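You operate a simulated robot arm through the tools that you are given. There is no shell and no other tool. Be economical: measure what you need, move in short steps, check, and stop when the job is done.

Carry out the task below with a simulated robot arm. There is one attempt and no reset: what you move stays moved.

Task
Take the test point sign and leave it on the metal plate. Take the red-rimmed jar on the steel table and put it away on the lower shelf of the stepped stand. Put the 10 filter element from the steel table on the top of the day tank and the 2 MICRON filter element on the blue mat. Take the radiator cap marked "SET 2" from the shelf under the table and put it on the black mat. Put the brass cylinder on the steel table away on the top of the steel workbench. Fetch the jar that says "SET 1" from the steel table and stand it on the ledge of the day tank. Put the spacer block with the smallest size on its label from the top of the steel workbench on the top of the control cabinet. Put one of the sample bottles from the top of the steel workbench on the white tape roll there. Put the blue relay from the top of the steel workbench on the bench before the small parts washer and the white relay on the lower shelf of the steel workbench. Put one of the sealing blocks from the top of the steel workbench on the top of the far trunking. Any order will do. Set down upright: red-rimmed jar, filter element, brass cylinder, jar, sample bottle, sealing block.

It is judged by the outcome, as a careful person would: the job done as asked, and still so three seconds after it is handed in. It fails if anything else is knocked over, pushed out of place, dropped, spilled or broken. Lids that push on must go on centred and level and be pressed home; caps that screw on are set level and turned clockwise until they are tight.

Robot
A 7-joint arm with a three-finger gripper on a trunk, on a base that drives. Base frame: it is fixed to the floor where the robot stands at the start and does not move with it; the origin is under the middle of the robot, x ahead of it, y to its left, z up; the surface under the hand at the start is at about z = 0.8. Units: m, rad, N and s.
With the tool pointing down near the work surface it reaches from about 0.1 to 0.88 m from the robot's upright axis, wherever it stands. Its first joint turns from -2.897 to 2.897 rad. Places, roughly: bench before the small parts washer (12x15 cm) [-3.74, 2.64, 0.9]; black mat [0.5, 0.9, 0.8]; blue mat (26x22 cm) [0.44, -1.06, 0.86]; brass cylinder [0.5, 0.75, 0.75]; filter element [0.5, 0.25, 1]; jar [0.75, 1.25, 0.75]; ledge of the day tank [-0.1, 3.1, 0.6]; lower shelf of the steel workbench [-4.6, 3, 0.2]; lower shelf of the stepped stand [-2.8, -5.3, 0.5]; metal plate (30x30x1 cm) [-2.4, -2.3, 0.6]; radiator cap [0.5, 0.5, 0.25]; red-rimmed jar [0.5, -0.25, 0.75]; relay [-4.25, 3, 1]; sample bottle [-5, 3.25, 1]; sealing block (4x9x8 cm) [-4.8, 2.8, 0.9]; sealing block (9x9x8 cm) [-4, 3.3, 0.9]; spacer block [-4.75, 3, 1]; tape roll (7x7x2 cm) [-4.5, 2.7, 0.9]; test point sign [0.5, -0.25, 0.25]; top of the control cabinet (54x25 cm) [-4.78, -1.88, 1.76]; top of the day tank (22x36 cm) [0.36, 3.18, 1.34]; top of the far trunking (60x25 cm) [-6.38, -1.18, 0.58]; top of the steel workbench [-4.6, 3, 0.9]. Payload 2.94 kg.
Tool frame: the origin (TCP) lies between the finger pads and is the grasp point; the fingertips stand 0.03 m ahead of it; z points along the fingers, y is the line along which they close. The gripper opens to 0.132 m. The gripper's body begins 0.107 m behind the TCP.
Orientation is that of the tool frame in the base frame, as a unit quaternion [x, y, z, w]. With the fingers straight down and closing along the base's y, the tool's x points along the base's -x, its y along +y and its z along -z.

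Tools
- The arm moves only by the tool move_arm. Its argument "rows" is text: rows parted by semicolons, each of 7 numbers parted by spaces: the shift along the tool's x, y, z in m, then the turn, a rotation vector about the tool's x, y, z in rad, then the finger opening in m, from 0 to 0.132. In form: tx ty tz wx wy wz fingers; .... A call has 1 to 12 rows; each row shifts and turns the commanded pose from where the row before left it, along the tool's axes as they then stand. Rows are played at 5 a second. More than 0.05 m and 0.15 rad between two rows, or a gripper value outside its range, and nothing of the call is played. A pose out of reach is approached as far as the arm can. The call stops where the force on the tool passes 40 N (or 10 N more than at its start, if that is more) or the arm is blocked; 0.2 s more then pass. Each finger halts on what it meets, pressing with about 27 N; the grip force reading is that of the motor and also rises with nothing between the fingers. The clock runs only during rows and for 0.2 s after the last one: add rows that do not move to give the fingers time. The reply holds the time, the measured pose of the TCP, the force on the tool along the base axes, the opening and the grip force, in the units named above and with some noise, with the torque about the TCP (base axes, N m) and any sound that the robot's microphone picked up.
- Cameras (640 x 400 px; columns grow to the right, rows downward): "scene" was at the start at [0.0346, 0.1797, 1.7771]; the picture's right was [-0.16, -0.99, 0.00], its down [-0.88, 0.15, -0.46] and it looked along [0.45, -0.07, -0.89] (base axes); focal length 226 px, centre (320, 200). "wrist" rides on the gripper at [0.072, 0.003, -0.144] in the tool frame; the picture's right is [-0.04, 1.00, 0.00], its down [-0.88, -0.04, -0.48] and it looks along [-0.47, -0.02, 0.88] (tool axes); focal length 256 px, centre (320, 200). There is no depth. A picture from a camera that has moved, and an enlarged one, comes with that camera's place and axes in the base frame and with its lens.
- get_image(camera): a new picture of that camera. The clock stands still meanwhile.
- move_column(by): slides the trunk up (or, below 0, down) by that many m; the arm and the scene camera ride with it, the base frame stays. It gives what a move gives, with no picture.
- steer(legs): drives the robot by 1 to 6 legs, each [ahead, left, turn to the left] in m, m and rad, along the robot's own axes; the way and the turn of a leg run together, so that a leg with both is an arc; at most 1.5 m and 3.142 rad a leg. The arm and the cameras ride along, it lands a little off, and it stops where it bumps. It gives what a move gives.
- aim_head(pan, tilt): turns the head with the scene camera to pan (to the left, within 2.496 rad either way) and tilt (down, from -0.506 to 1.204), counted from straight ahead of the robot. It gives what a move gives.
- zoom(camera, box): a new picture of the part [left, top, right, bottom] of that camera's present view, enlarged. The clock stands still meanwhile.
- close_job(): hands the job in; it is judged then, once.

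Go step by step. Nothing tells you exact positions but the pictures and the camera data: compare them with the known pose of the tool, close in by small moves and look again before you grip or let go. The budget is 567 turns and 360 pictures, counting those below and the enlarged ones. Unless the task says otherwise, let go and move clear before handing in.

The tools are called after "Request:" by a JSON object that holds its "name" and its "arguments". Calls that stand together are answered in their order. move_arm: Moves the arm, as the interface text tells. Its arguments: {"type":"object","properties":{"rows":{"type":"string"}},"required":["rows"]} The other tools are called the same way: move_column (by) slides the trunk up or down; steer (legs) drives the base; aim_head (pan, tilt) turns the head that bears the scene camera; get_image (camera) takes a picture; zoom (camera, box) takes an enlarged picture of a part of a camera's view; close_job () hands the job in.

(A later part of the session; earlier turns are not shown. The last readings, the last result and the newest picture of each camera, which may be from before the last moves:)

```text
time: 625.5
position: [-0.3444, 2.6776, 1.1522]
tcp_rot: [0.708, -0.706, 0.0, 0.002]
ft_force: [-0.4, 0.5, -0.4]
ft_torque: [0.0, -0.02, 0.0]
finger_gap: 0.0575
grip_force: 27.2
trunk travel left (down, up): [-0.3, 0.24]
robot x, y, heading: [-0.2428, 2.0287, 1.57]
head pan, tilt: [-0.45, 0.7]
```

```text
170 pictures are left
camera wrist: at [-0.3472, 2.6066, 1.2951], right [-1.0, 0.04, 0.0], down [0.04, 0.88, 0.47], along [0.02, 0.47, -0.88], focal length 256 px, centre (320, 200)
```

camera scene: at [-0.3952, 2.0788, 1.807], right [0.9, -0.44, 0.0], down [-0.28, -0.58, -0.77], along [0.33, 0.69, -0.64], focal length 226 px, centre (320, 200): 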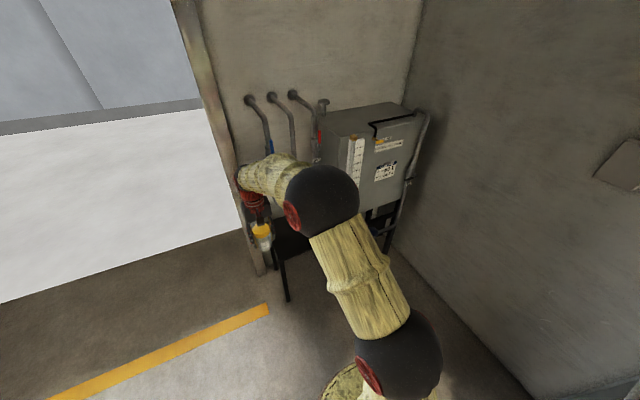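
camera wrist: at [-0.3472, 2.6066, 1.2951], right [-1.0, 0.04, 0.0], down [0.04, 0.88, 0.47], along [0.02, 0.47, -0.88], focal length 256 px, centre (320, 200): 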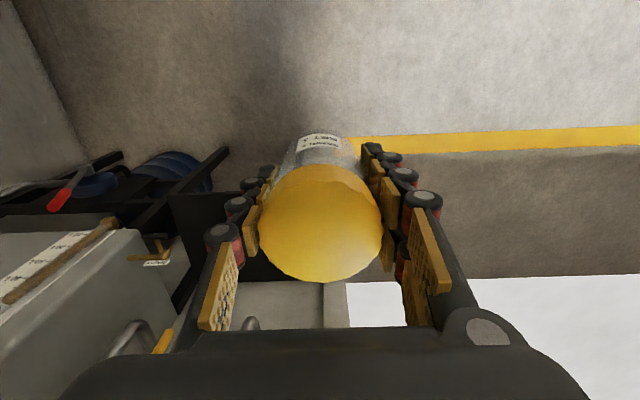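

Request:
{"name": "steer", "arguments": {"legs": [[0, -0.22, 0]]}}

Request:
{"name": "get_image", "arguments": {"camera": "wrist"}}

Request:
{"name": "aim_head", "arguments": {"pan": -0.2, "tilt": 0.8}}

Request:
{"name": "get_image", "arguments": {"camera": "scene"}}

```text
time: 627.1
position: [-0.1236, 2.6791, 1.1532]
tcp_rot: [0.707, -0.707, 0.0, 0.001]
ft_force: [0.5, -0.3, -1.2]
ft_torque: [0.03, 0.04, 0.01]
finger_gap: 0.0574
grip_force: 27.1
trunk travel left (down, up): [-0.3, 0.24]
robot x, y, heading: [-0.0244, 2.0307, 1.572]
head pan, tilt: [-0.45, 0.7]
```

```text
169 pictures are left
camera wrist: at [-0.1261, 2.6062, 1.2952], right [-1.0, 0.04, 0.0], down [0.04, 0.88, 0.47], along [0.02, 0.47, -0.88], focal length 256 px, centre (320, 200)
```

wrist: 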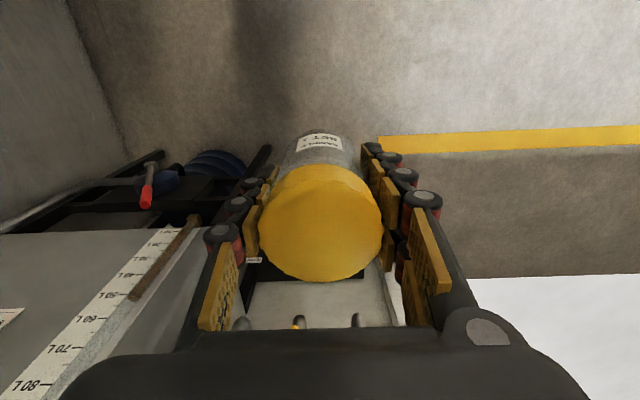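

```text
time: 627.9
position: [-0.1243, 2.6777, 1.1511]
tcp_rot: [0.707, -0.707, 0.001, 0.001]
ft_force: [1.2, -0.1, 0.2]
ft_torque: [0.01, 0.02, -0.01]
finger_gap: 0.0572
grip_force: 27.4
trunk travel left (down, up): [-0.3, 0.24]
robot x, y, heading: [-0.0255, 2.0287, 1.568]
head pan, tilt: [-0.201, 0.799]
```

```text
168 pictures are left
camera scene: at [-0.1965, 2.0809, 1.7988], right [0.98, -0.2, 0.0], down [-0.15, -0.7, -0.7], along [0.14, 0.68, -0.72], focal length 226 px, centre (320, 200)
```

scene: 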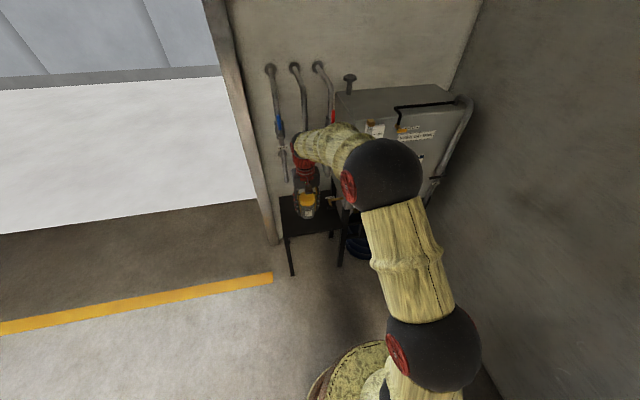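

The ledge spans x≈-0.25…0.1, y≈2.92…3.3. Drive ahead and lower the jar.

Request:
{"name": "steer", "arguments": {"legs": [[0.36, 0, 0]]}}

Request:
{"name": "get_image", "arguments": {"camera": "wrist"}}

Request:
{"name": "get_image", "arguments": {"camera": "scene"}}

```text
time: 630.2
position: [-0.1192, 3.0264, 1.1515]
tcp_rot: [0.708, -0.707, 0.004, 0.003]
ft_force: [1.3, -1.3, 0.5]
ft_torque: [0.29, 0.28, 0.01]
finger_gap: 0.0572
grip_force: 26.6
trunk travel left (down, up): [-0.3, 0.24]
robot x, y, heading: [-0.0239, 2.3811, 1.565]
head pan, tilt: [-0.201, 0.799]
stopped in leg 1: the force on the tool passed its limit at 65 N (the readings are from after the stop); the commanded pose is now the measured one
```

```text
167 pictures are left
camera wrist: at [-0.1229, 2.9555, 1.2943], right [-1.0, 0.04, 0.0], down [0.04, 0.88, 0.47], along [0.02, 0.47, -0.88], focal length 256 px, centre (320, 200)
```

wrist: 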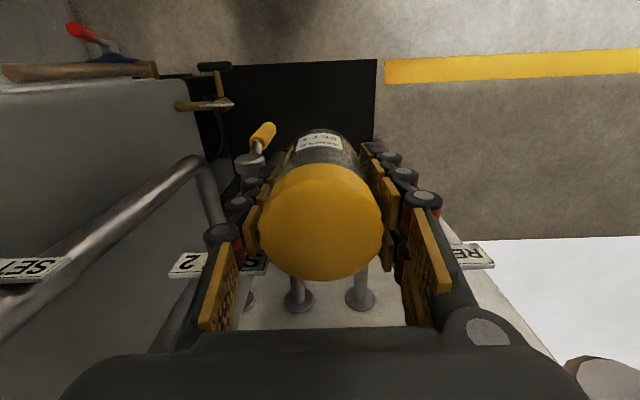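

```text
166 pictures are left
camera scene: at [-0.1946, 2.4322, 1.7988], right [0.98, -0.21, 0.0], down [-0.15, -0.7, -0.7], along [0.14, 0.68, -0.72], focal length 226 px, centre (320, 200)
```

scene: 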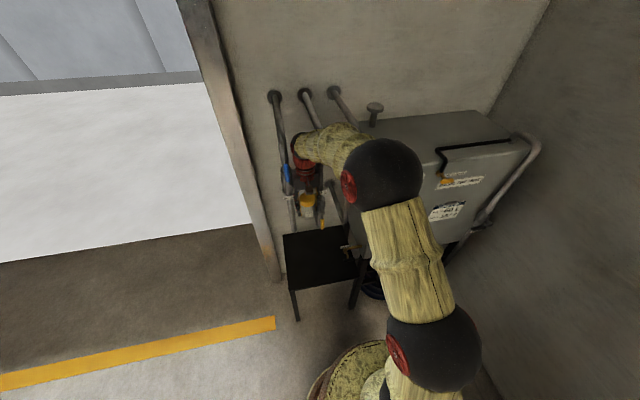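

The hand touched a pipe (they slope out from the wall). Back off immediately and reassess.

Request:
{"name": "steer", "arguments": {"legs": [[-0.2, 0, 0]]}}

Request:
{"name": "get_image", "arguments": {"camera": "wrist"}}

Request:
{"name": "zoom", "arguments": {"camera": "scene", "box": [210, 60, 450, 260]}}

```text
time: 631.8
position: [-0.1213, 2.828, 1.1519]
tcp_rot: [0.708, -0.706, 0.004, 0.003]
ft_force: [-0.2, 0.2, 0.2]
ft_torque: [0.05, 0.01, 0.02]
finger_gap: 0.057
grip_force: 26.9
trunk travel left (down, up): [-0.3, 0.24]
robot x, y, heading: [-0.0229, 2.1811, 1.565]
head pan, tilt: [-0.201, 0.799]
```

```text
165 pictures are left
camera wrist: at [-0.1245, 2.7558, 1.295], right [-1.0, 0.04, 0.0], down [0.04, 0.88, 0.47], along [0.02, 0.47, -0.88], focal length 256 px, centre (320, 200)
```

wrist: 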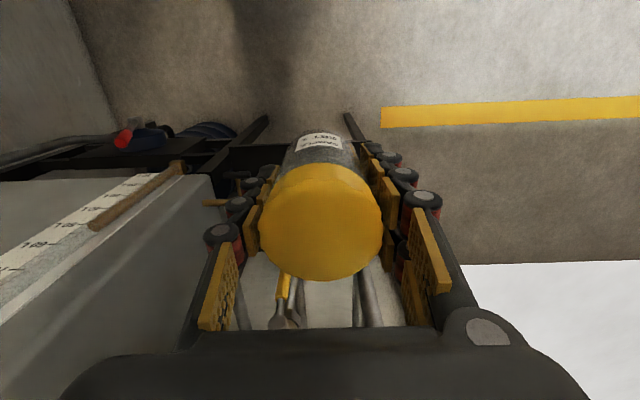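

```text
2.00 times, centred on (330, 160) of scene
camera zoom: at [-0.196, 2.2322, 1.7988], right [0.98, -0.2, 0.0], down [-0.15, -0.7, -0.7], along [0.14, 0.68, -0.72], focal length 453 px, centre (300, 280)
```

zoom: 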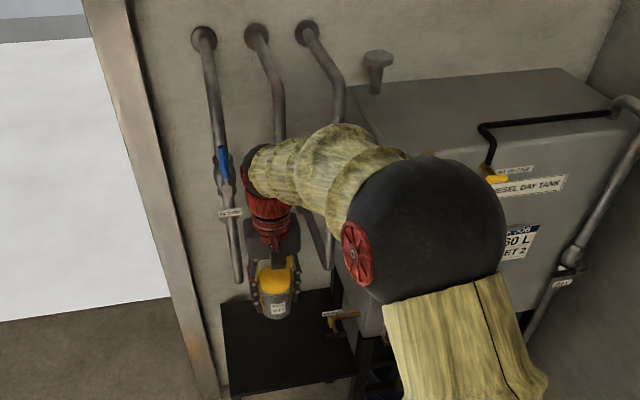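

Back off further and move the arm aside to inspect the pipes and valves.

Request:
{"name": "steer", "arguments": {"legs": [[-0.15, 0.45, 0]]}}

Request:
{"name": "aim_head", "arguments": {"pan": -0.45, "tilt": 0.6}}

Request:
{"name": "get_image", "arguments": {"camera": "scene"}}

```text
time: 634.6
position: [-0.5758, 2.6789, 1.1522]
tcp_rot: [0.708, -0.706, 0.004, 0.003]
ft_force: [-0.3, -0.4, -0.5]
ft_torque: [0.06, -0.01, 0.01]
finger_gap: 0.0571
grip_force: 27.2
trunk travel left (down, up): [-0.3, 0.24]
robot x, y, heading: [-0.4765, 2.0315, 1.565]
head pan, tilt: [-0.201, 0.799]
```

```text
time: 635.4
position: [-0.575, 2.6783, 1.1512]
tcp_rot: [0.708, -0.706, 0.004, 0.003]
ft_force: [0.5, 0.4, -0.7]
ft_torque: [-0.01, -0.03, -0.01]
finger_gap: 0.0569
grip_force: 27.1
trunk travel left (down, up): [-0.3, 0.24]
robot x, y, heading: [-0.4773, 2.0339, 1.567]
head pan, tilt: [-0.45, 0.6]
```

```text
163 pictures are left
camera scene: at [-0.6271, 2.0846, 1.8156], right [0.9, -0.44, 0.0], down [-0.25, -0.51, -0.82], along [0.36, 0.74, -0.57], focal length 226 px, centre (320, 200)
```

scene: 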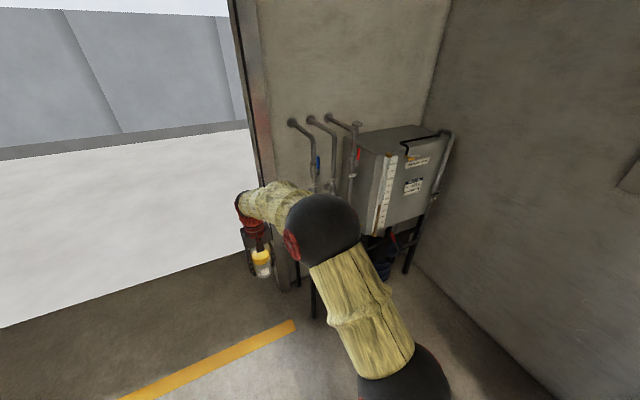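

Request:
{"name": "steer", "arguments": {"legs": [[0, 0, 0.8]]}}

Request:
{"name": "aim_head", "arguments": {"pan": -1.2, "tilt": 0.6}}

Request:
{"name": "get_image", "arguments": {"camera": "scene"}}

```text
time: 637.9
position: [-1.0071, 2.4144, 1.1515]
tcp_rot: [0.927, -0.376, 0.006, 0.001]
ft_force: [0.2, 0.4, -0.7]
ft_torque: [-0.01, 0.0, 0.03]
finger_gap: 0.0571
grip_force: 27.1
trunk travel left (down, up): [-0.3, 0.24]
robot x, y, heading: [-0.4757, 2.0322, 2.367]
head pan, tilt: [-0.45, 0.6]
```

```text
time: 639.0
position: [-1.0066, 2.4136, 1.1514]
tcp_rot: [0.926, -0.377, 0.005, 0.001]
ft_force: [0.8, 0.6, -0.3]
ft_torque: [0.0, -0.02, -0.02]
finger_gap: 0.0569
grip_force: 26.6
trunk travel left (down, up): [-0.3, 0.24]
robot x, y, heading: [-0.4776, 2.0361, 2.363]
head pan, tilt: [-1.201, 0.6]
```

```text
162 pictures are left
camera scene: at [-0.5532, 1.9586, 1.8156], right [0.92, -0.4, 0.0], down [-0.22, -0.52, -0.83], along [0.33, 0.76, -0.56], focal length 226 px, centre (320, 200)
```

scene: 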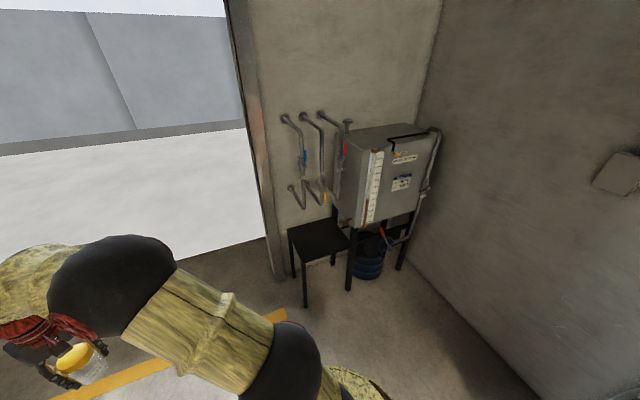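

Request:
{"name": "zoom", "arguments": {"camera": "scene", "box": [270, 100, 450, 300]}}

Request:
{"name": "zoom", "arguments": {"camera": "scene", "box": [275, 105, 365, 215]}}

```text
2.00 times, centred on (360, 200) of scene
camera zoom: at [-0.5532, 1.9586, 1.8156], right [0.92, -0.4, 0.0], down [-0.22, -0.52, -0.83], along [0.33, 0.76, -0.56], focal length 453 px, centre (240, 200)
```

zoom: 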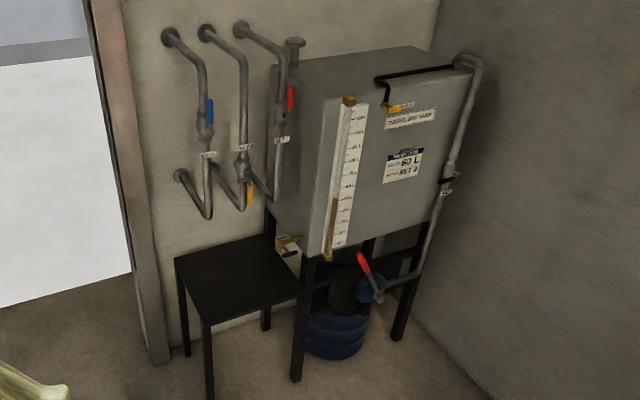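

```text
3.64 times, centred on (320, 160) of scene
camera zoom: at [-0.5532, 1.9586, 1.8156], right [0.92, -0.4, 0.0], down [-0.22, -0.52, -0.83], along [0.33, 0.76, -0.56], focal length 823 px, centre (320, 346)
```

zoom: 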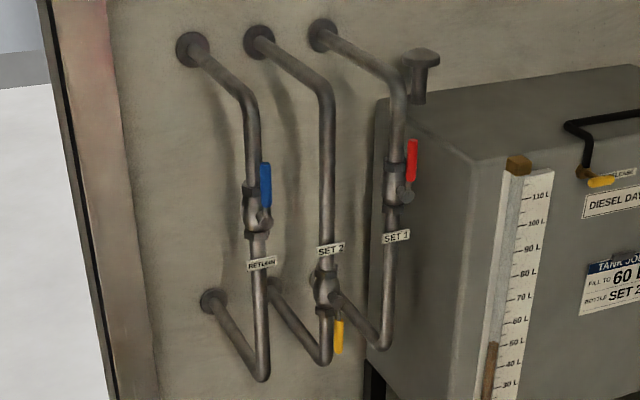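

The valves look unchanged (U-shaped pipes stand out to y≈3.06 above z≈0.97). I'll place the jar on the ledge's front strip. Return to face it and inspect at lower height.

Request:
{"name": "steer", "arguments": {"legs": [[0, 0, -0.795], [0, -0.42, 0]]}}

Request:
{"name": "move_arm", "arguments": {"rows": "0 0 0.045 0 0 0 0.04;0 0 0.045 0 0 0 0.04;0 0 0.045 0 0 0 0.04;0 0 0.045 0 0 0 0.04;0 0 0.045 0 0 0 0.04;0 0 0.045 0 0 0 0.04;0 0 0.045 0 0 0 0.04;0 0 0 0 0 0 0.04"}}

Request:
{"name": "get_image", "arguments": {"camera": "wrist"}}

Request:
{"name": "aim_head", "arguments": {"pan": 0.1, "tilt": 0.8}}

Request:
{"name": "get_image", "arguments": {"camera": "scene"}}

```text
time: 643.7
position: [-0.1598, 2.6769, 1.1512]
tcp_rot: [0.708, -0.706, 0.004, 0.003]
ft_force: [0.0, -0.2, -0.1]
ft_torque: [-0.04, 0.02, 0.02]
finger_gap: 0.0571
grip_force: 27.4
trunk travel left (down, up): [-0.3, 0.24]
robot x, y, heading: [-0.0633, 2.0296, 1.563]
head pan, tilt: [-1.201, 0.6]
```

```text
time: 645.5
position: [-0.16, 2.6736, 0.8358]
tcp_rot: [0.708, -0.706, 0.004, 0.003]
ft_force: [0.3, 0.1, -0.1]
ft_torque: [-0.01, -0.03, 0.03]
finger_gap: 0.057
grip_force: 27.3
trunk travel left (down, up): [-0.3, 0.24]
robot x, y, heading: [-0.0631, 2.0321, 1.563]
head pan, tilt: [-1.201, 0.6]
```

```text
159 pictures are left
camera wrist: at [-0.1618, 2.6024, 0.9789], right [-1.0, 0.04, 0.0], down [0.04, 0.88, 0.47], along [0.02, 0.47, -0.88], focal length 256 px, centre (320, 200)
```

wrist: 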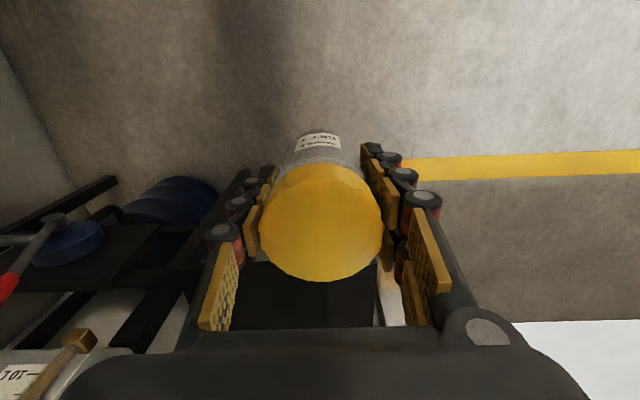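

```text
time: 646.9
position: [-0.1577, 2.6736, 0.8348]
tcp_rot: [0.707, -0.707, 0.004, 0.003]
ft_force: [-0.4, 0.0, -0.1]
ft_torque: [-0.01, 0.01, 0.01]
finger_gap: 0.0568
grip_force: 27.1
trunk travel left (down, up): [-0.3, 0.24]
robot x, y, heading: [-0.0606, 2.0313, 1.563]
head pan, tilt: [0.099, 0.799]
```

```text
158 pictures are left
camera scene: at [-0.2586, 2.0831, 1.7987], right [1.0, 0.09, 0.0], down [0.07, -0.71, -0.7], along [-0.06, 0.69, -0.72], focal length 226 px, centre (320, 200)
```

scene: 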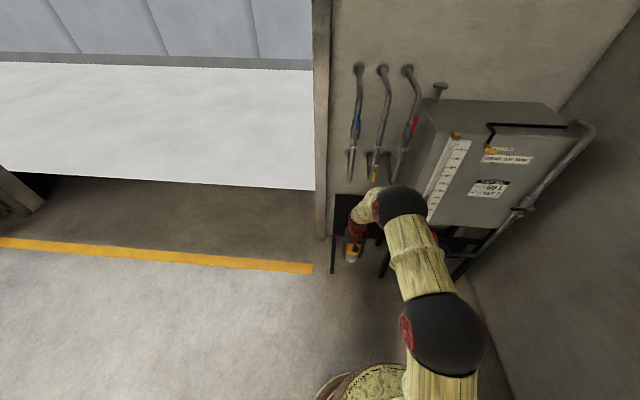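

Request:
{"name": "steer", "arguments": {"legs": [[0.14, -0.05, 0.008]]}}

Request:
{"name": "get_image", "arguments": {"camera": "wrist"}}

Request:
{"name": "zoom", "arguments": {"camera": "scene", "box": [310, 130, 430, 290]}}

```text
time: 648.3
position: [-0.1128, 2.8144, 0.8358]
tcp_rot: [0.709, -0.705, 0.004, 0.003]
ft_force: [0.1, -0.4, -0.5]
ft_torque: [-0.04, 0.04, -0.02]
finger_gap: 0.0568
grip_force: 26.8
trunk travel left (down, up): [-0.3, 0.24]
robot x, y, heading: [-0.0119, 2.1749, 1.568]
head pan, tilt: [0.099, 0.799]
```

```text
157 pictures are left
camera wrist: at [-0.1151, 2.7425, 0.9787], right [-1.0, 0.04, 0.0], down [0.03, 0.88, 0.47], along [0.02, 0.47, -0.88], focal length 256 px, centre (320, 200)
```

wrist: 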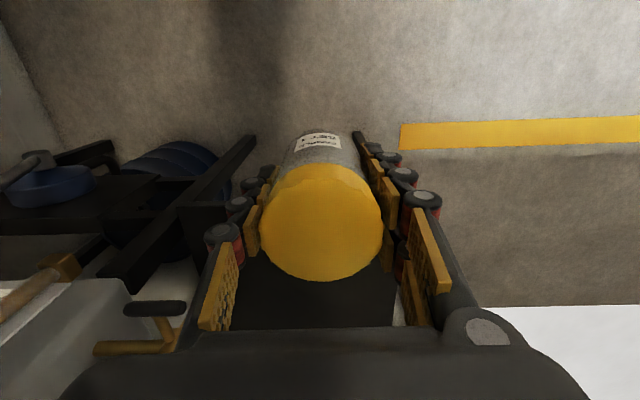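

```text
2.50 times, centred on (370, 210) of scene
camera zoom: at [-0.2085, 2.223, 1.7987], right [0.99, 0.1, 0.0], down [0.07, -0.71, -0.7], along [-0.07, 0.69, -0.72], focal length 566 px, centre (195, 175)
```

zoom: 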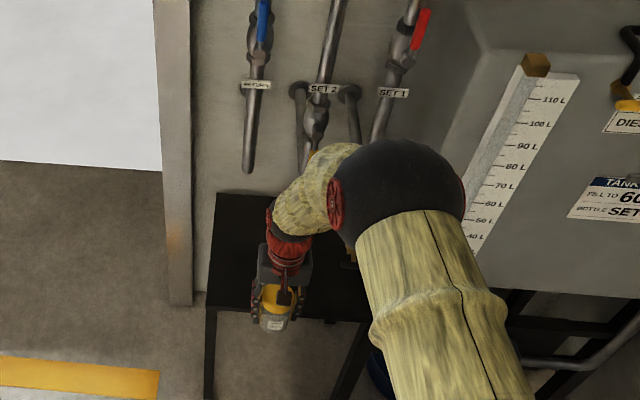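

The ledge's front edge is at y≈2.945. Target y≈2.985. Advance carefully, then lower.

Request:
{"name": "steer", "arguments": {"legs": [[0.12, 0, 0]]}}

Request:
{"name": "move_arm", "arguments": {"rows": "-0.02 0 0 0 0 0 0.04;-0.02 0 0 0 0 0 0.04;-0.01 0 0 0 0 0 0.04;0 0 0 0 0 0 0.04"}}

Request:
{"name": "get_image", "arguments": {"camera": "wrist"}}

Request:
{"name": "get_image", "arguments": {"camera": "scene"}}

```text
time: 649.5
position: [-0.1133, 2.9332, 0.835]
tcp_rot: [0.71, -0.705, 0.004, 0.004]
ft_force: [-0.2, 0.6, -0.1]
ft_torque: [-0.03, -0.01, 0.01]
finger_gap: 0.0568
grip_force: 27.1
trunk travel left (down, up): [-0.3, 0.24]
robot x, y, heading: [-0.013, 2.2874, 1.573]
head pan, tilt: [0.099, 0.799]
```

```text
time: 650.5
position: [-0.1133, 2.9803, 0.8351]
tcp_rot: [0.71, -0.705, 0.005, 0.005]
ft_force: [-1.9, -11.8, -4.3]
ft_torque: [1.84, -0.12, -0.45]
finger_gap: 0.0567
grip_force: 27.1
trunk travel left (down, up): [-0.3, 0.24]
robot x, y, heading: [-0.0121, 2.2895, 1.57]
head pan, tilt: [0.099, 0.799]
```

```text
155 pictures are left
camera wrist: at [-0.1159, 2.9103, 0.9778], right [-1.0, 0.04, 0.0], down [0.03, 0.89, 0.46], along [0.02, 0.46, -0.89], focal length 256 px, centre (320, 200)
```

wrist: 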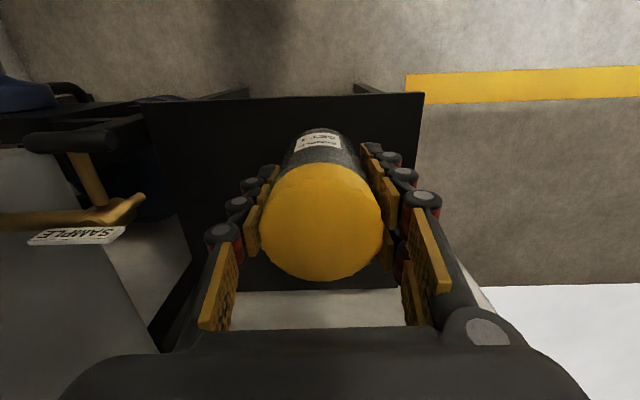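

```text
154 pictures are left
camera scene: at [-0.209, 2.3407, 1.7987], right [0.99, 0.1, 0.0], down [0.07, -0.71, -0.7], along [-0.07, 0.69, -0.72], focal length 226 px, centre (320, 200)
```

scene: 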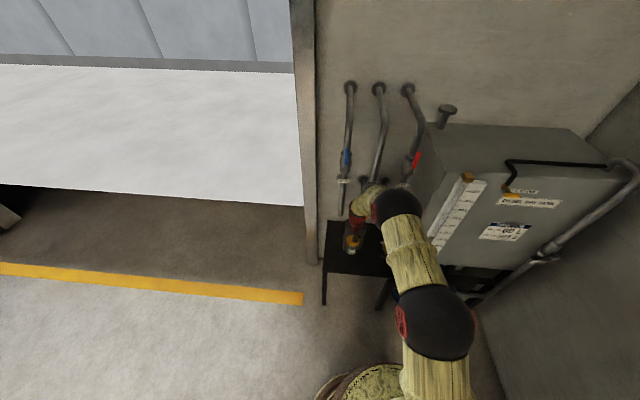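

The upper wrist still brushes the valves at y≈2.98, so a vertical hand can't get in. I'll back off, set the jar on the black mat, and re-grasp it with the hand tilted forward so it can slide in under the pipes.

Request:
{"name": "move_arm", "arguments": {"rows": "0.02 0 0 0 0 0 0.04;0.03 0 0 0 0 0 0.04"}}

Request:
{"name": "steer", "arguments": {"legs": [[-0.4, 0, 0], [0, 0.45, 0], [-0.85, 0, 0], [0, 0, -1.57]]}}

Request:
{"name": "move_arm", "arguments": {"rows": "0 0 -0.045 0 0 0 0.04;0 0 -0.045 0 0 0 0.04;0 0 -0.045 0 0 0 0.04;0 0 -0.045 0 0 0 0.04;0 0 -0.045 0 0 0 0.04;0 0 0 0 0 0 0.04"}}

```text
time: 651.1
position: [-0.1116, 2.9346, 0.8365]
tcp_rot: [0.71, -0.705, 0.004, 0.001]
ft_force: [-0.1, -0.3, 0.1]
ft_torque: [-0.01, 0.01, 0.01]
finger_gap: 0.0571
grip_force: 26.5
trunk travel left (down, up): [-0.3, 0.24]
robot x, y, heading: [-0.0114, 2.2908, 1.571]
head pan, tilt: [0.099, 0.799]
```

```text
time: 663.8
position: [0.1803, 1.1511, 0.8336]
tcp_rot: [-0.006, 1.0, -0.001, -0.006]
ft_force: [-0.6, -0.3, 0.0]
ft_torque: [0.02, -0.01, -0.01]
finger_gap: 0.0568
grip_force: 27.1
trunk travel left (down, up): [-0.3, 0.24]
robot x, y, heading: [-0.4619, 1.0486, 0.004]
head pan, tilt: [0.099, 0.799]
```

```text
time: 665.2
position: [0.1835, 1.1505, 1.0615]
tcp_rot: [-0.005, 1.0, -0.001, -0.005]
ft_force: [-0.2, -0.5, 0.3]
ft_torque: [0.03, -0.02, -0.01]
finger_gap: 0.0569
grip_force: 26.8
trunk travel left (down, up): [-0.3, 0.24]
robot x, y, heading: [-0.4627, 1.0485, 0.005]
head pan, tilt: [0.099, 0.799]
```

Request:
{"name": "steer", "arguments": {"legs": [[0, -0.39, 0], [0.235, 0, 0]]}}

Request:
{"name": "move_arm", "arguments": {"rows": "0 0 0.045 0 0 0 0.04;0 0 0.045 0 0 0 0.04;0 0 0.045 0 0 0 0.04;0 0 0.045 0 0 0 0.04;0 0 0 0 0 0 0.04"}}

Request:
{"name": "get_image", "arguments": {"camera": "wrist"}}

Request:
{"name": "aim_head", "arguments": {"pan": 1.2, "tilt": 0.4}}

Request:
{"name": "get_image", "arguments": {"camera": "scene"}}

```text
time: 669.0
position: [0.4186, 0.7589, 1.0588]
tcp_rot: [-0.004, 1.0, -0.001, -0.006]
ft_force: [0.8, 0.0, -0.9]
ft_torque: [0.01, 0.01, 0.0]
finger_gap: 0.0568
grip_force: 27.0
trunk travel left (down, up): [-0.3, 0.24]
robot x, y, heading: [-0.2264, 0.661, 0.002]
head pan, tilt: [0.099, 0.799]
```

```text
time: 670.2
position: [0.4165, 0.7606, 0.8819]
tcp_rot: [-0.004, 1.0, -0.001, -0.005]
ft_force: [0.4, 0.8, 0.1]
ft_torque: [0.0, 0.0, -0.02]
finger_gap: 0.0569
grip_force: 27.1
trunk travel left (down, up): [-0.3, 0.24]
robot x, y, heading: [-0.2286, 0.6611, 0.005]
head pan, tilt: [0.099, 0.799]
```

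```text
153 pictures are left
camera wrist: at [0.3454, 0.762, 1.025], right [0.03, 1.0, 0.0], down [0.88, -0.03, 0.47], along [0.47, -0.02, -0.88], focal length 256 px, centre (320, 200)
```

wrist: 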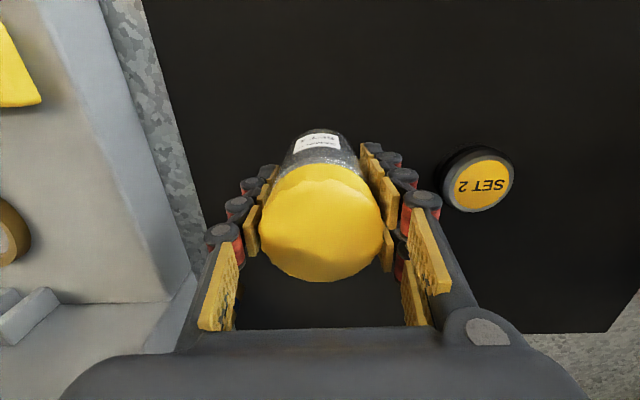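

```text
time: 671.6
position: [0.4164, 0.7601, 0.8822]
tcp_rot: [-0.005, 1.0, 0.0, -0.005]
ft_force: [0.4, 0.1, -0.3]
ft_torque: [0.01, 0.04, -0.02]
finger_gap: 0.0567
grip_force: 27.3
trunk travel left (down, up): [-0.3, 0.24]
robot x, y, heading: [-0.229, 0.6624, 0.002]
head pan, tilt: [1.201, 0.4]
```

```text
152 pictures are left
camera scene: at [-0.2209, 0.9359, 1.8338], right [0.93, -0.36, 0.0], down [-0.14, -0.36, -0.92], along [0.33, 0.86, -0.39], focal length 226 px, centre (320, 200)
```

scene: 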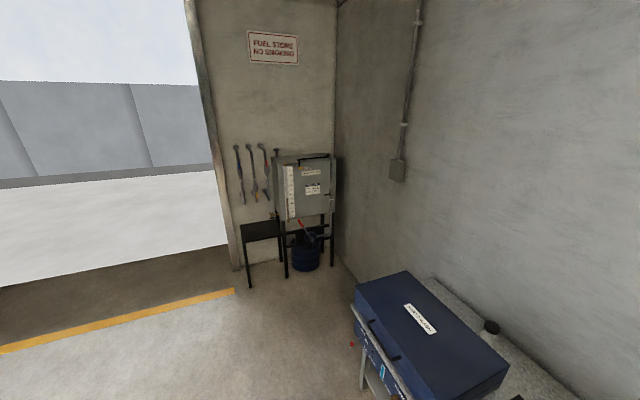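

Pipes and valves look unchanged. Lower the jar onto the mat.

Request:
{"name": "move_arm", "arguments": {"rows": "0 0 0.012 0 0 0 0.04;0 0 0.007 0 0 0 0.04;0 0 0.003 0 0 0 0.04;0 0 0 0 0 0 0.04"}}

Request:
{"name": "zoom", "arguments": {"camera": "scene", "box": [220, 130, 350, 270]}}

```text
time: 672.6
position: [0.4162, 0.7585, 0.8583]
tcp_rot: [-0.005, 1.0, 0.0, -0.005]
ft_force: [-0.6, 0.9, -0.8]
ft_torque: [0.0, -0.01, 0.0]
finger_gap: 0.0567
grip_force: 27.2
trunk travel left (down, up): [-0.3, 0.24]
robot x, y, heading: [-0.2262, 0.6577, 0.002]
head pan, tilt: [1.201, 0.4]
```

```text
2.86 times, centred on (285, 200) of scene
camera zoom: at [-0.2209, 0.9359, 1.8338], right [0.93, -0.36, 0.0], down [-0.14, -0.36, -0.92], along [0.33, 0.86, -0.39], focal length 647 px, centre (420, 200)
```

zoom: 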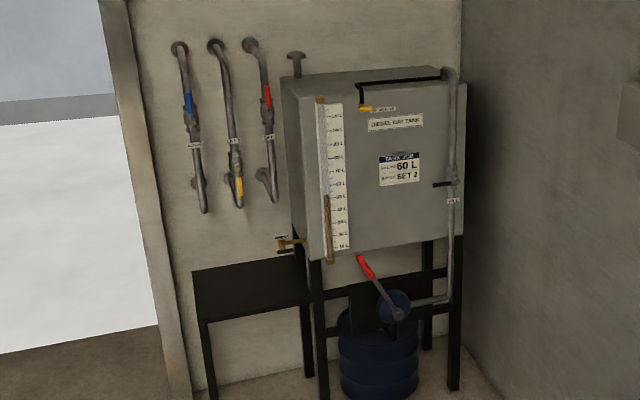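

Request:
{"name": "move_arm", "arguments": {"rows": "0 0 0.003 0 0 0 0.04;0 0 0.002 0 0 0 0.04;0 0 0.002 0 0 0 0.04;0 0 0 0 0 0 0.04"}}

```text
time: 673.6
position: [0.4171, 0.7603, 0.8546]
tcp_rot: [-0.003, 1.0, -0.001, -0.002]
ft_force: [-3.1, -0.1, 24.7]
ft_torque: [0.0, -0.02, 0.03]
finger_gap: 0.0567
grip_force: 26.6
trunk travel left (down, up): [-0.3, 0.24]
robot x, y, heading: [-0.2238, 0.6621, -0.001]
head pan, tilt: [1.201, 0.4]
```

Request:
{"name": "move_arm", "arguments": {"rows": "0 0 -0.003 0 0 0 0.04;0 0 0 0 0 0 0.06;0 0 0 0 0 0 0.085;0 0 0 0 0 0 0.085;0 0 -0.03 0 0 0 0.085;0 0 -0.045 0 0 0 0.085;0 0 -0.045 0 0 0 0.085;0 0 -0.045 0 0 0 0.085;0.04 0 -0.02 0 0 0 0.085;0.045 0 0 0 0 0 0.085;0.045 0 0 0 0 0 0.085"}}

Request:
{"name": "move_arm", "arguments": {"rows": "0 0 0.0 0 -0.14 0 0.085;0 0 0.0 0 -0.14 0 0.085;0 0 0.0 0 -0.14 0 0.085;0 0 0.0 0 -0.14 0 0.085;0 0 0.0 0 -0.14 0 0.085;0 0 0.0 0 -0.14 0 0.085;0.02 0 0.02 0 0 0 0.085;0.02 0 0.02 0 0 0 0.085;0 0 0 0 0 0 0.085"}}

Request:
{"name": "get_image", "arguments": {"camera": "wrist"}}

```text
time: 676.0
position: [0.2875, 0.7591, 1.0413]
tcp_rot: [-0.004, 1.0, -0.001, -0.005]
ft_force: [0.1, -0.6, 0.3]
ft_torque: [0.01, -0.02, 0.02]
finger_gap: 0.0852
grip_force: 0.1
trunk travel left (down, up): [-0.3, 0.24]
robot x, y, heading: [-0.2243, 0.6581, 0.003]
head pan, tilt: [1.201, 0.4]
```

```text
time: 678.0
position: [0.2853, 0.7529, 0.9848]
tcp_rot: [-0.001, 0.929, -0.007, 0.37]
ft_force: [-0.1, 0.1, -0.7]
ft_torque: [0.01, 0.02, 0.0]
finger_gap: 0.085
grip_force: 0.0
out of reach, approached as far as the arm can: row 6
trunk travel left (down, up): [-0.3, 0.24]
robot x, y, heading: [-0.2264, 0.6604, 0.001]
head pan, tilt: [1.201, 0.4]
```

```text
150 pictures are left
camera wrist: at [0.1343, 0.7566, 1.0371], right [0.03, 1.0, 0.01], down [0.31, -0.02, 0.95], along [0.95, -0.03, -0.31], focal length 256 px, centre (320, 200)
```

wrist: 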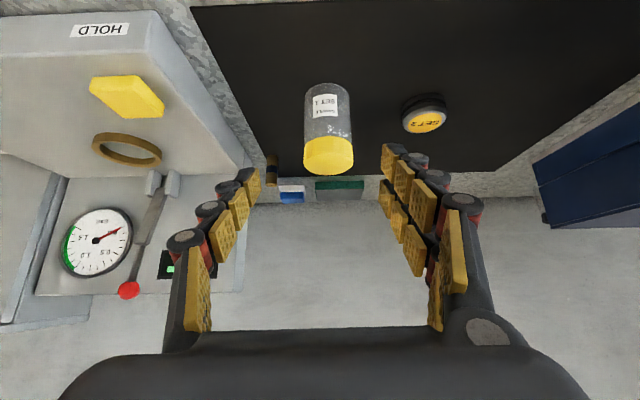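

Request:
{"name": "move_arm", "arguments": {"rows": "0.002 0.006 0.04 0 0 0 0.085;0.002 0 0.04 0 0 0 0.085;0.002 0 0.04 0 0 0 0.085;0 0 0 0 0 0 0.085"}}

Request:
{"name": "get_image", "arguments": {"camera": "wrist"}}

```text
time: 679.0
position: [0.3654, 0.7585, 0.8914]
tcp_rot: [-0.001, 0.929, -0.007, 0.371]
ft_force: [0.3, 0.4, -0.4]
ft_torque: [0.02, -0.03, 0.04]
finger_gap: 0.0851
grip_force: 0.0
trunk travel left (down, up): [-0.3, 0.24]
robot x, y, heading: [-0.2246, 0.6587, 0.002]
head pan, tilt: [1.201, 0.4]
```

```text
149 pictures are left
camera wrist: at [0.2137, 0.7609, 0.9455], right [0.03, 1.0, 0.01], down [0.31, -0.02, 0.95], along [0.95, -0.03, -0.31], focal length 256 px, centre (320, 200)
```

wrist: 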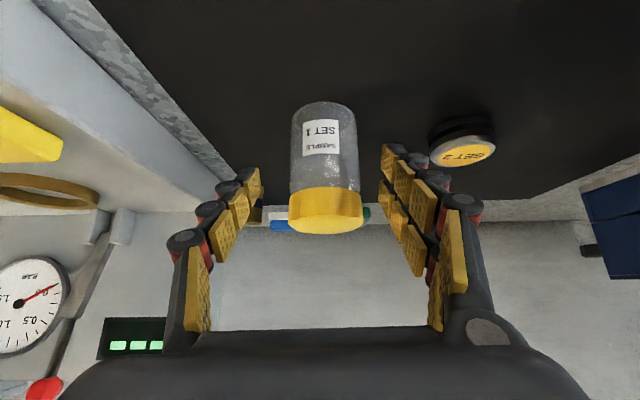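

Request:
{"name": "move_arm", "arguments": {"rows": "0.001 0.001 0.035 0 0 0 0.085;0.001 0 0.03 0 0 0 0.085;0 0 0 0 0 0 0.085;0 0 0 0 0 0 0.06;0 0 0 0 0 0 0.04;0 0 0 0 0 0 0.04;0 0 0 0 0 0 0.04"}}

Request:
{"name": "get_image", "arguments": {"camera": "wrist"}}

```text
time: 680.6
position: [0.408, 0.7584, 0.8433]
tcp_rot: [-0.001, 0.929, -0.008, 0.371]
ft_force: [-1.1, -0.2, 2.3]
ft_torque: [0.05, 0.0, 0.03]
finger_gap: 0.0585
grip_force: 27.5
trunk travel left (down, up): [-0.3, 0.24]
robot x, y, heading: [-0.2277, 0.6614, 0.002]
head pan, tilt: [1.201, 0.4]
```

```text
148 pictures are left
camera wrist: at [0.2563, 0.7613, 0.8977], right [0.03, 1.0, 0.01], down [0.31, -0.02, 0.95], along [0.95, -0.03, -0.31], focal length 256 px, centre (320, 200)
```

wrist: 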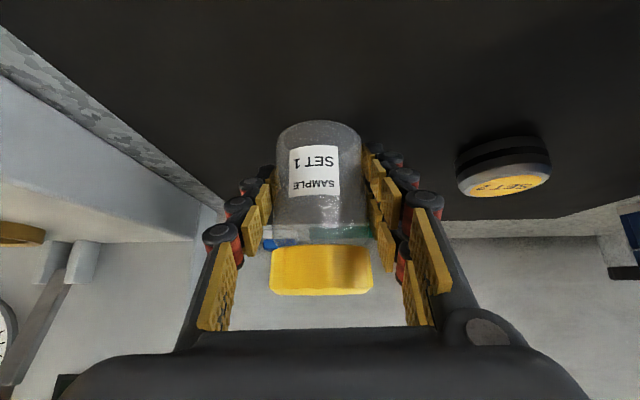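

Gripped upright with tilt. Lift and return to the day tank.

Request:
{"name": "move_arm", "arguments": {"rows": "-0.02 0 -0.0212 0 0 0 0.04;-0.0309 0 -0.0327 0 0 0 0.04;-0.0309 0 -0.0327 0 0 0 0.04;-0.0309 0 -0.0327 0 0 0 0.04;-0.0309 0 -0.0327 0 0 0 0.04;0 0 0 0 0 0 0.04"}}

Request:
{"name": "steer", "arguments": {"legs": [[-0.35, 0, 0], [0, 0, 1.57], [1.2, 0, 0], [0, -0.4, 0]]}}

Request:
{"name": "get_image", "arguments": {"camera": "wrist"}}

```text
time: 682.0
position: [0.4068, 0.7618, 1.0516]
tcp_rot: [-0.002, 0.929, -0.007, 0.371]
ft_force: [0.3, -0.1, -0.9]
ft_torque: [0.01, 0.0, 0.0]
finger_gap: 0.0584
grip_force: 26.6
trunk travel left (down, up): [-0.3, 0.24]
robot x, y, heading: [-0.2252, 0.6634, 0.002]
head pan, tilt: [1.201, 0.4]
```

```text
time: 695.8
position: [-0.2437, 2.4915, 1.0523]
tcp_rot: [-0.652, 0.661, 0.254, 0.27]
ft_force: [-0.1, 0.3, -0.6]
ft_torque: [0.02, 0.03, -0.03]
finger_gap: 0.0582
grip_force: 26.7
trunk travel left (down, up): [-0.3, 0.24]
robot x, y, heading: [-0.1526, 1.8569, 1.556]
head pan, tilt: [1.201, 0.4]
```

```text
147 pictures are left
camera wrist: at [-0.2505, 2.3396, 1.1051], right [-1.0, 0.05, 0.01], down [0.03, 0.31, 0.95], along [0.04, 0.95, -0.31], focal length 256 px, centre (320, 200)
```

wrist: 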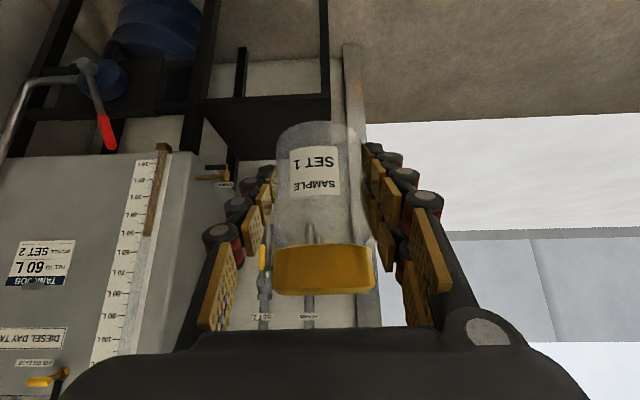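

Request:
{"name": "move_arm", "arguments": {"rows": "0.0289 0 0.0305 0 0 0 0.04;0.0289 0 0.0305 0 0 0 0.04;0.0289 0 0.0305 0 0 0 0.04;0.0289 0 0.0305 0 0 0 0.04;0.0289 0 0.0305 0 0 0 0.04;0.0289 0 0.0305 0 0 0 0.04;0.0289 0 0.0305 0 0 0 0.04;0 0 0 0 0 0 0.04"}}

Request:
{"name": "steer", "arguments": {"legs": [[0, -0.145, 0.014], [0.35, 0, 0]]}}

Request:
{"name": "aim_head", "arguments": {"pan": 0.1, "tilt": 0.8}}

Request:
{"name": "get_image", "arguments": {"camera": "wrist"}}

Request:
{"name": "zoom", "arguments": {"camera": "scene", "box": [280, 100, 440, 260]}}

```text
time: 697.6
position: [-0.2389, 2.4912, 0.7563]
tcp_rot: [-0.652, 0.661, 0.255, 0.27]
ft_force: [-0.4, -0.2, -0.2]
ft_torque: [0.01, 0.0, 0.02]
finger_gap: 0.058
grip_force: 27.2
trunk travel left (down, up): [-0.3, 0.24]
robot x, y, heading: [-0.1494, 1.8566, 1.554]
head pan, tilt: [1.201, 0.4]
```

```text
time: 700.9
position: [-0.1016, 2.8406, 0.7579]
tcp_rot: [-0.656, 0.657, 0.256, 0.268]
ft_force: [0.4, -0.3, 0.0]
ft_torque: [0.0, 0.0, 0.0]
finger_gap: 0.058
grip_force: 26.5
trunk travel left (down, up): [-0.3, 0.24]
robot x, y, heading: [-0.0068, 2.2015, 1.569]
head pan, tilt: [1.201, 0.4]
```

```text
time: 702.2
position: [-0.1017, 2.8401, 0.7568]
tcp_rot: [-0.656, 0.657, 0.256, 0.268]
ft_force: [-0.4, -0.3, 0.0]
ft_torque: [0.02, 0.0, 0.0]
finger_gap: 0.058
grip_force: 26.9
trunk travel left (down, up): [-0.3, 0.24]
robot x, y, heading: [-0.0049, 2.2022, 1.566]
head pan, tilt: [0.099, 0.799]
```

```text
146 pictures are left
camera wrist: at [-0.1066, 2.6883, 0.811], right [-1.0, 0.04, 0.01], down [0.03, 0.31, 0.95], along [0.03, 0.95, -0.31], focal length 256 px, centre (320, 200)
```

wrist: 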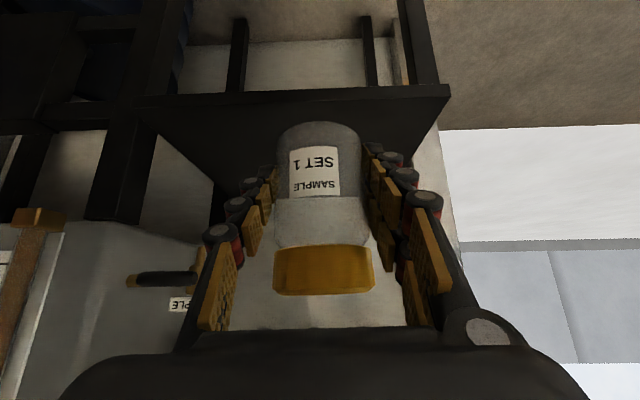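

```text
2.50 times, centred on (360, 180) of scene
camera zoom: at [-0.2029, 2.2569, 1.7988], right [1.0, 0.1, 0.0], down [0.07, -0.71, -0.7], along [-0.07, 0.69, -0.72], focal length 566 px, centre (220, 250)
```

zoom: 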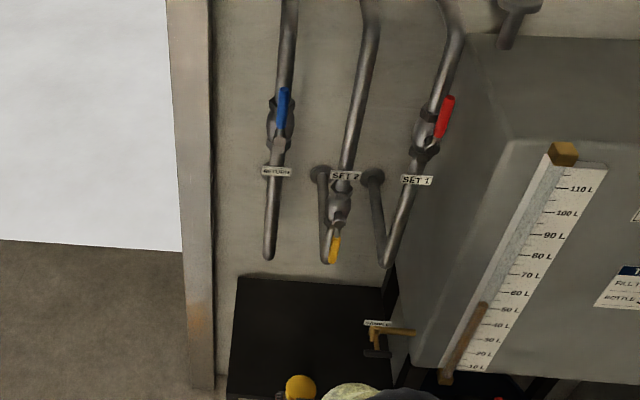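

Ledge and pipes are clear of this path (jar top ≈0.81, pipes above ≈0.95). Advance over the ledge and lower.

Request:
{"name": "steer", "arguments": {"legs": [[0.2, 0, 0]]}}

Request:
{"name": "move_arm", "arguments": {"rows": "0.0275 0 0.029 0 0 0 0.04;0.0275 0 0.029 0 0 0 0.04;0 0 0 0 0 0 0.04"}}

Request:
{"name": "get_image", "arguments": {"camera": "wrist"}}

```text
time: 703.8
position: [-0.1016, 3.0426, 0.7572]
tcp_rot: [-0.656, 0.658, 0.256, 0.268]
ft_force: [-0.6, -1.1, -0.2]
ft_torque: [0.0, 0.0, 0.01]
finger_gap: 0.0581
grip_force: 26.8
trunk travel left (down, up): [-0.3, 0.24]
robot x, y, heading: [-0.0052, 2.4053, 1.569]
head pan, tilt: [0.099, 0.799]
```

```text
time: 704.6
position: [-0.101, 3.0429, 0.678]
tcp_rot: [-0.656, 0.657, 0.256, 0.268]
ft_force: [0.1, -0.1, -1.2]
ft_torque: [-0.04, 0.03, 0.01]
finger_gap: 0.0578
grip_force: 27.2
trunk travel left (down, up): [-0.3, 0.24]
robot x, y, heading: [-0.0062, 2.4091, 1.57]
head pan, tilt: [0.099, 0.799]
```

```text
144 pictures are left
camera wrist: at [-0.1049, 2.8901, 0.7317], right [-1.0, 0.04, 0.01], down [0.03, 0.31, 0.95], along [0.03, 0.95, -0.31], focal length 256 px, centre (320, 200)
```

wrist: 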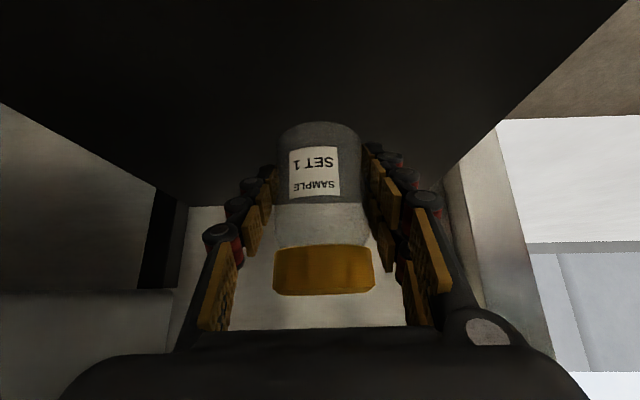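

Request:
{"name": "move_arm", "arguments": {"rows": "0.0138 0 0.0145 0 0 0 0.04;0.0034 0 0.0036 0 0 0 0.04;0.0027 0 0.0029 0 0 0 0.04;0 0 0 0 0 0 0.04"}}

```text
time: 705.6
position: [-0.0991, 3.0423, 0.6479]
tcp_rot: [-0.656, 0.657, 0.256, 0.268]
ft_force: [0.0, -0.9, -0.2]
ft_torque: [0.03, 0.01, 0.0]
finger_gap: 0.058
grip_force: 27.2
trunk travel left (down, up): [-0.3, 0.24]
robot x, y, heading: [-0.0063, 2.4088, 1.564]
head pan, tilt: [0.099, 0.799]
```

Request:
{"name": "move_arm", "arguments": {"rows": "0.002 0 0.0022 0 0 0 0.04;0.002 0 0.0022 0 0 0 0.04;0.002 0 0.0022 0 0 0 0.04;0 0 0 0 0 0 0.04"}}

```text
time: 706.6
position: [-0.0985, 3.0437, 0.6421]
tcp_rot: [-0.656, 0.657, 0.257, 0.27]
ft_force: [0.9, -0.2, 10.0]
ft_torque: [0.04, 0.2, 0.02]
finger_gap: 0.0579
grip_force: 27.1
trunk travel left (down, up): [-0.3, 0.24]
robot x, y, heading: [-0.009, 2.407, 1.569]
head pan, tilt: [0.099, 0.799]
```

Contact at z≈0.642 as expected. Release and pull straight back along the tool axis.

Request:
{"name": "move_arm", "arguments": {"rows": "-0.0007 0 -0.0007 0 0 0 0.04;0 0 0 0 0 0 0.06;0 0 0 0 0 0 0.085;0 0 0 0 0 0 0.085;0 0 -0.03 0 0 0 0.085;0 0 -0.04 0 0 0 0.085;0 0 -0.04 0 0 0 0.085;0 0 -0.04 0 0 0 0.085;0 0 0 0 0 0 0.085"}}

Request:
{"name": "get_image", "arguments": {"camera": "wrist"}}

```text
time: 708.6
position: [-0.1092, 2.9476, 0.7565]
tcp_rot: [0.658, -0.657, -0.248, -0.271]
ft_force: [0.6, 1.0, -0.4]
ft_torque: [0.01, -0.02, 0.02]
finger_gap: 0.0847
grip_force: 0.0
out of reach, approached as far as the arm can: row 7, 8
trunk travel left (down, up): [-0.3, 0.24]
robot x, y, heading: [-0.0089, 2.4086, 1.568]
head pan, tilt: [0.099, 0.799]
```

```text
143 pictures are left
camera wrist: at [-0.116, 2.7967, 0.8103], right [-1.0, 0.04, 0.0], down [0.01, 0.31, 0.95], along [0.04, 0.95, -0.31], focal length 256 px, centre (320, 200)
```

wrist: 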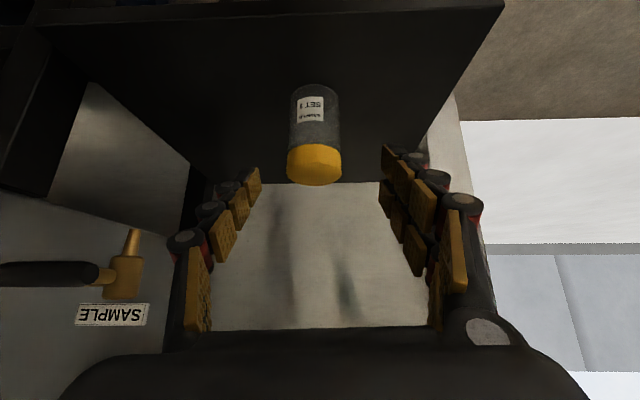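

Jar stands on the ledge. Next the small "10" filter element on the steel table. Straighten the hand and drive there.

Request:
{"name": "steer", "arguments": {"legs": [[-0.5, 0, 0], [0, 0.5, 0], [0, 0, -1.565], [0, -1.0, 0], [0, -0.95, 0]]}}

Request:
{"name": "move_arm", "arguments": {"rows": "-0.01 0 -0.045 0 0.13 0 0.085;-0.01 0 -0.045 0 0.13 0 0.085;-0.01 0 -0.045 0 0.13 0 0.085;-0.01 0 -0.045 0 0.13 0 0.085;-0.01 0 -0.045 0 0.13 0 0.085;-0.01 0 -0.045 0 0.11 0 0.085;0 0 -0.045 0 0 0 0.085;0 0 -0.045 0 0 0 0.085;0 0 -0.03 0 0 0 0.085;0 0 0 0 0 0 0.085"}}

Request:
{"name": "aim_head", "arguments": {"pan": 0, "tilt": 0.9}}

Request:
{"name": "get_image", "arguments": {"camera": "scene"}}

```text
time: 727.2
position: [0.0698, 0.0816, 0.7556]
tcp_rot: [-0.013, 0.929, -0.011, 0.369]
ft_force: [0.2, -0.7, 1.1]
ft_torque: [0.02, 0.03, -0.01]
finger_gap: 0.0851
grip_force: 0.0
trunk travel left (down, up): [-0.3, 0.24]
robot x, y, heading: [-0.4685, -0.0357, 0.02]
head pan, tilt: [0.099, 0.799]
```

```text
time: 729.4
position: [0.0149, 0.0908, 1.1392]
tcp_rot: [-0.008, 1.0, -0.015, -0.003]
ft_force: [0.1, 0.0, -0.4]
ft_torque: [0.03, -0.02, -0.01]
finger_gap: 0.0849
grip_force: 0.1
trunk travel left (down, up): [-0.3, 0.24]
robot x, y, heading: [-0.4655, -0.0358, 0.027]
head pan, tilt: [0.099, 0.799]
```

```text
time: 730.1
position: [0.0151, 0.0914, 1.141]
tcp_rot: [-0.008, 1.0, -0.014, -0.002]
ft_force: [0.0, -0.2, 0.1]
ft_torque: [-0.01, 0.0, 0.0]
finger_gap: 0.0853
grip_force: 0.1
trunk travel left (down, up): [-0.3, 0.24]
robot x, y, heading: [-0.4682, -0.0395, 0.027]
head pan, tilt: [0.0, 0.901]
```

```text
142 pictures are left
camera scene: at [-0.4251, 0.1549, 1.7909], right [0.02, -1.0, 0.0], down [-0.78, -0.02, -0.62], along [0.62, 0.02, -0.78], focal length 226 px, centre (320, 200)
```

scene: 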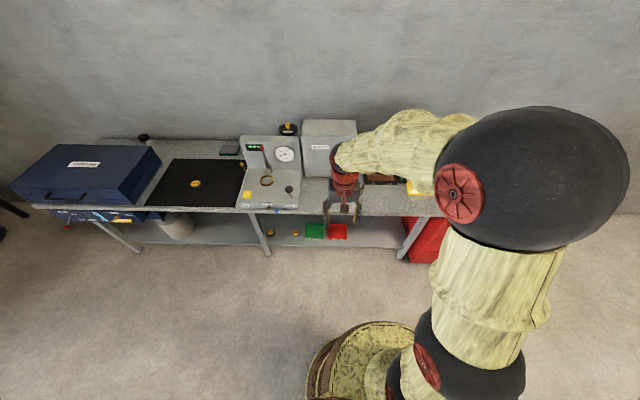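

Request:
{"name": "steer", "arguments": {"legs": [[0.27, -0.13, -0.027]]}}

Request:
{"name": "move_arm", "arguments": {"rows": "-0.04 0 0 -0.03 0 0 0.085;-0.04 0 0 0 0 0 0.085;0 0 0 0 0 0 0.085"}}

Request:
{"name": "get_image", "arguments": {"camera": "wrist"}}

```text
time: 732.1
position: [0.2911, -0.0496, 1.1385]
tcp_rot: [0.006, 1.0, -0.015, -0.004]
ft_force: [-0.4, -0.5, -0.2]
ft_torque: [-0.01, 0.02, 0.02]
finger_gap: 0.085
grip_force: 0.0
trunk travel left (down, up): [-0.3, 0.24]
robot x, y, heading: [-0.1954, -0.1659, -0.007]
head pan, tilt: [0.0, 0.901]
```

```text
time: 732.9
position: [0.3717, -0.0503, 1.1399]
tcp_rot: [0.007, 1.0, 0.0, -0.003]
ft_force: [-0.3, -0.2, 0.3]
ft_torque: [0.01, 0.03, 0.02]
finger_gap: 0.085
grip_force: 0.0
trunk travel left (down, up): [-0.3, 0.24]
robot x, y, heading: [-0.1943, -0.165, -0.006]
head pan, tilt: [0.0, 0.901]
```

```text
141 pictures are left
camera wrist: at [0.3004, -0.047, 1.2827], right [0.05, 1.0, 0.0], down [0.88, -0.05, 0.47], along [0.47, -0.03, -0.88], focal length 256 px, centre (320, 200)
```

wrist: 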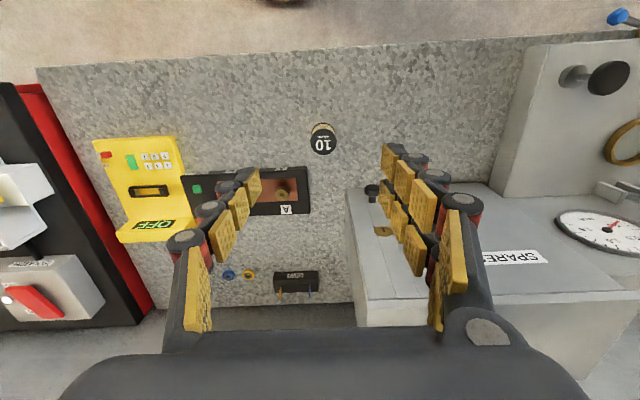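

Request:
{"name": "move_arm", "arguments": {"rows": "-0.046 0 0 0 0 0 0.08;0 0 0.045 0 0 0 0.08;0 0 0.045 0 0 0 0.08;0 0 0.045 0 0 0 0.08;0 0 0 0 0 0 0.08"}}

Request:
{"name": "get_image", "arguments": {"camera": "wrist"}}

```text
time: 734.1
position: [0.4163, -0.0509, 1.0028]
tcp_rot: [0.007, 1.0, -0.001, -0.002]
ft_force: [-0.5, 0.5, -0.7]
ft_torque: [-0.02, 0.03, -0.02]
finger_gap: 0.0799
grip_force: 0.1
trunk travel left (down, up): [-0.3, 0.24]
robot x, y, heading: [-0.1933, -0.1627, -0.007]
head pan, tilt: [0.0, 0.901]
```

```text
140 pictures are left
camera wrist: at [0.3455, -0.0476, 1.1472], right [0.05, 1.0, 0.0], down [0.88, -0.05, 0.47], along [0.47, -0.03, -0.88], focal length 256 px, centre (320, 200)
```

wrist: 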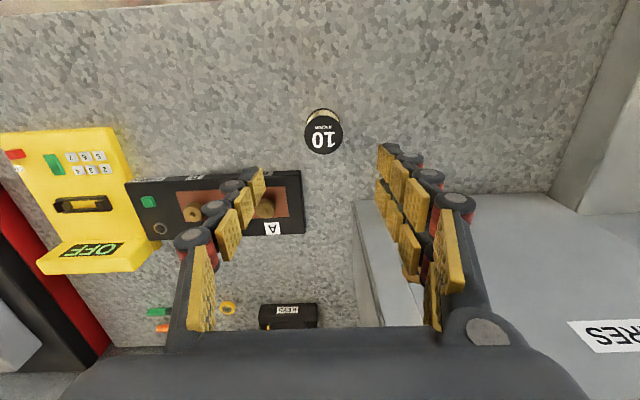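

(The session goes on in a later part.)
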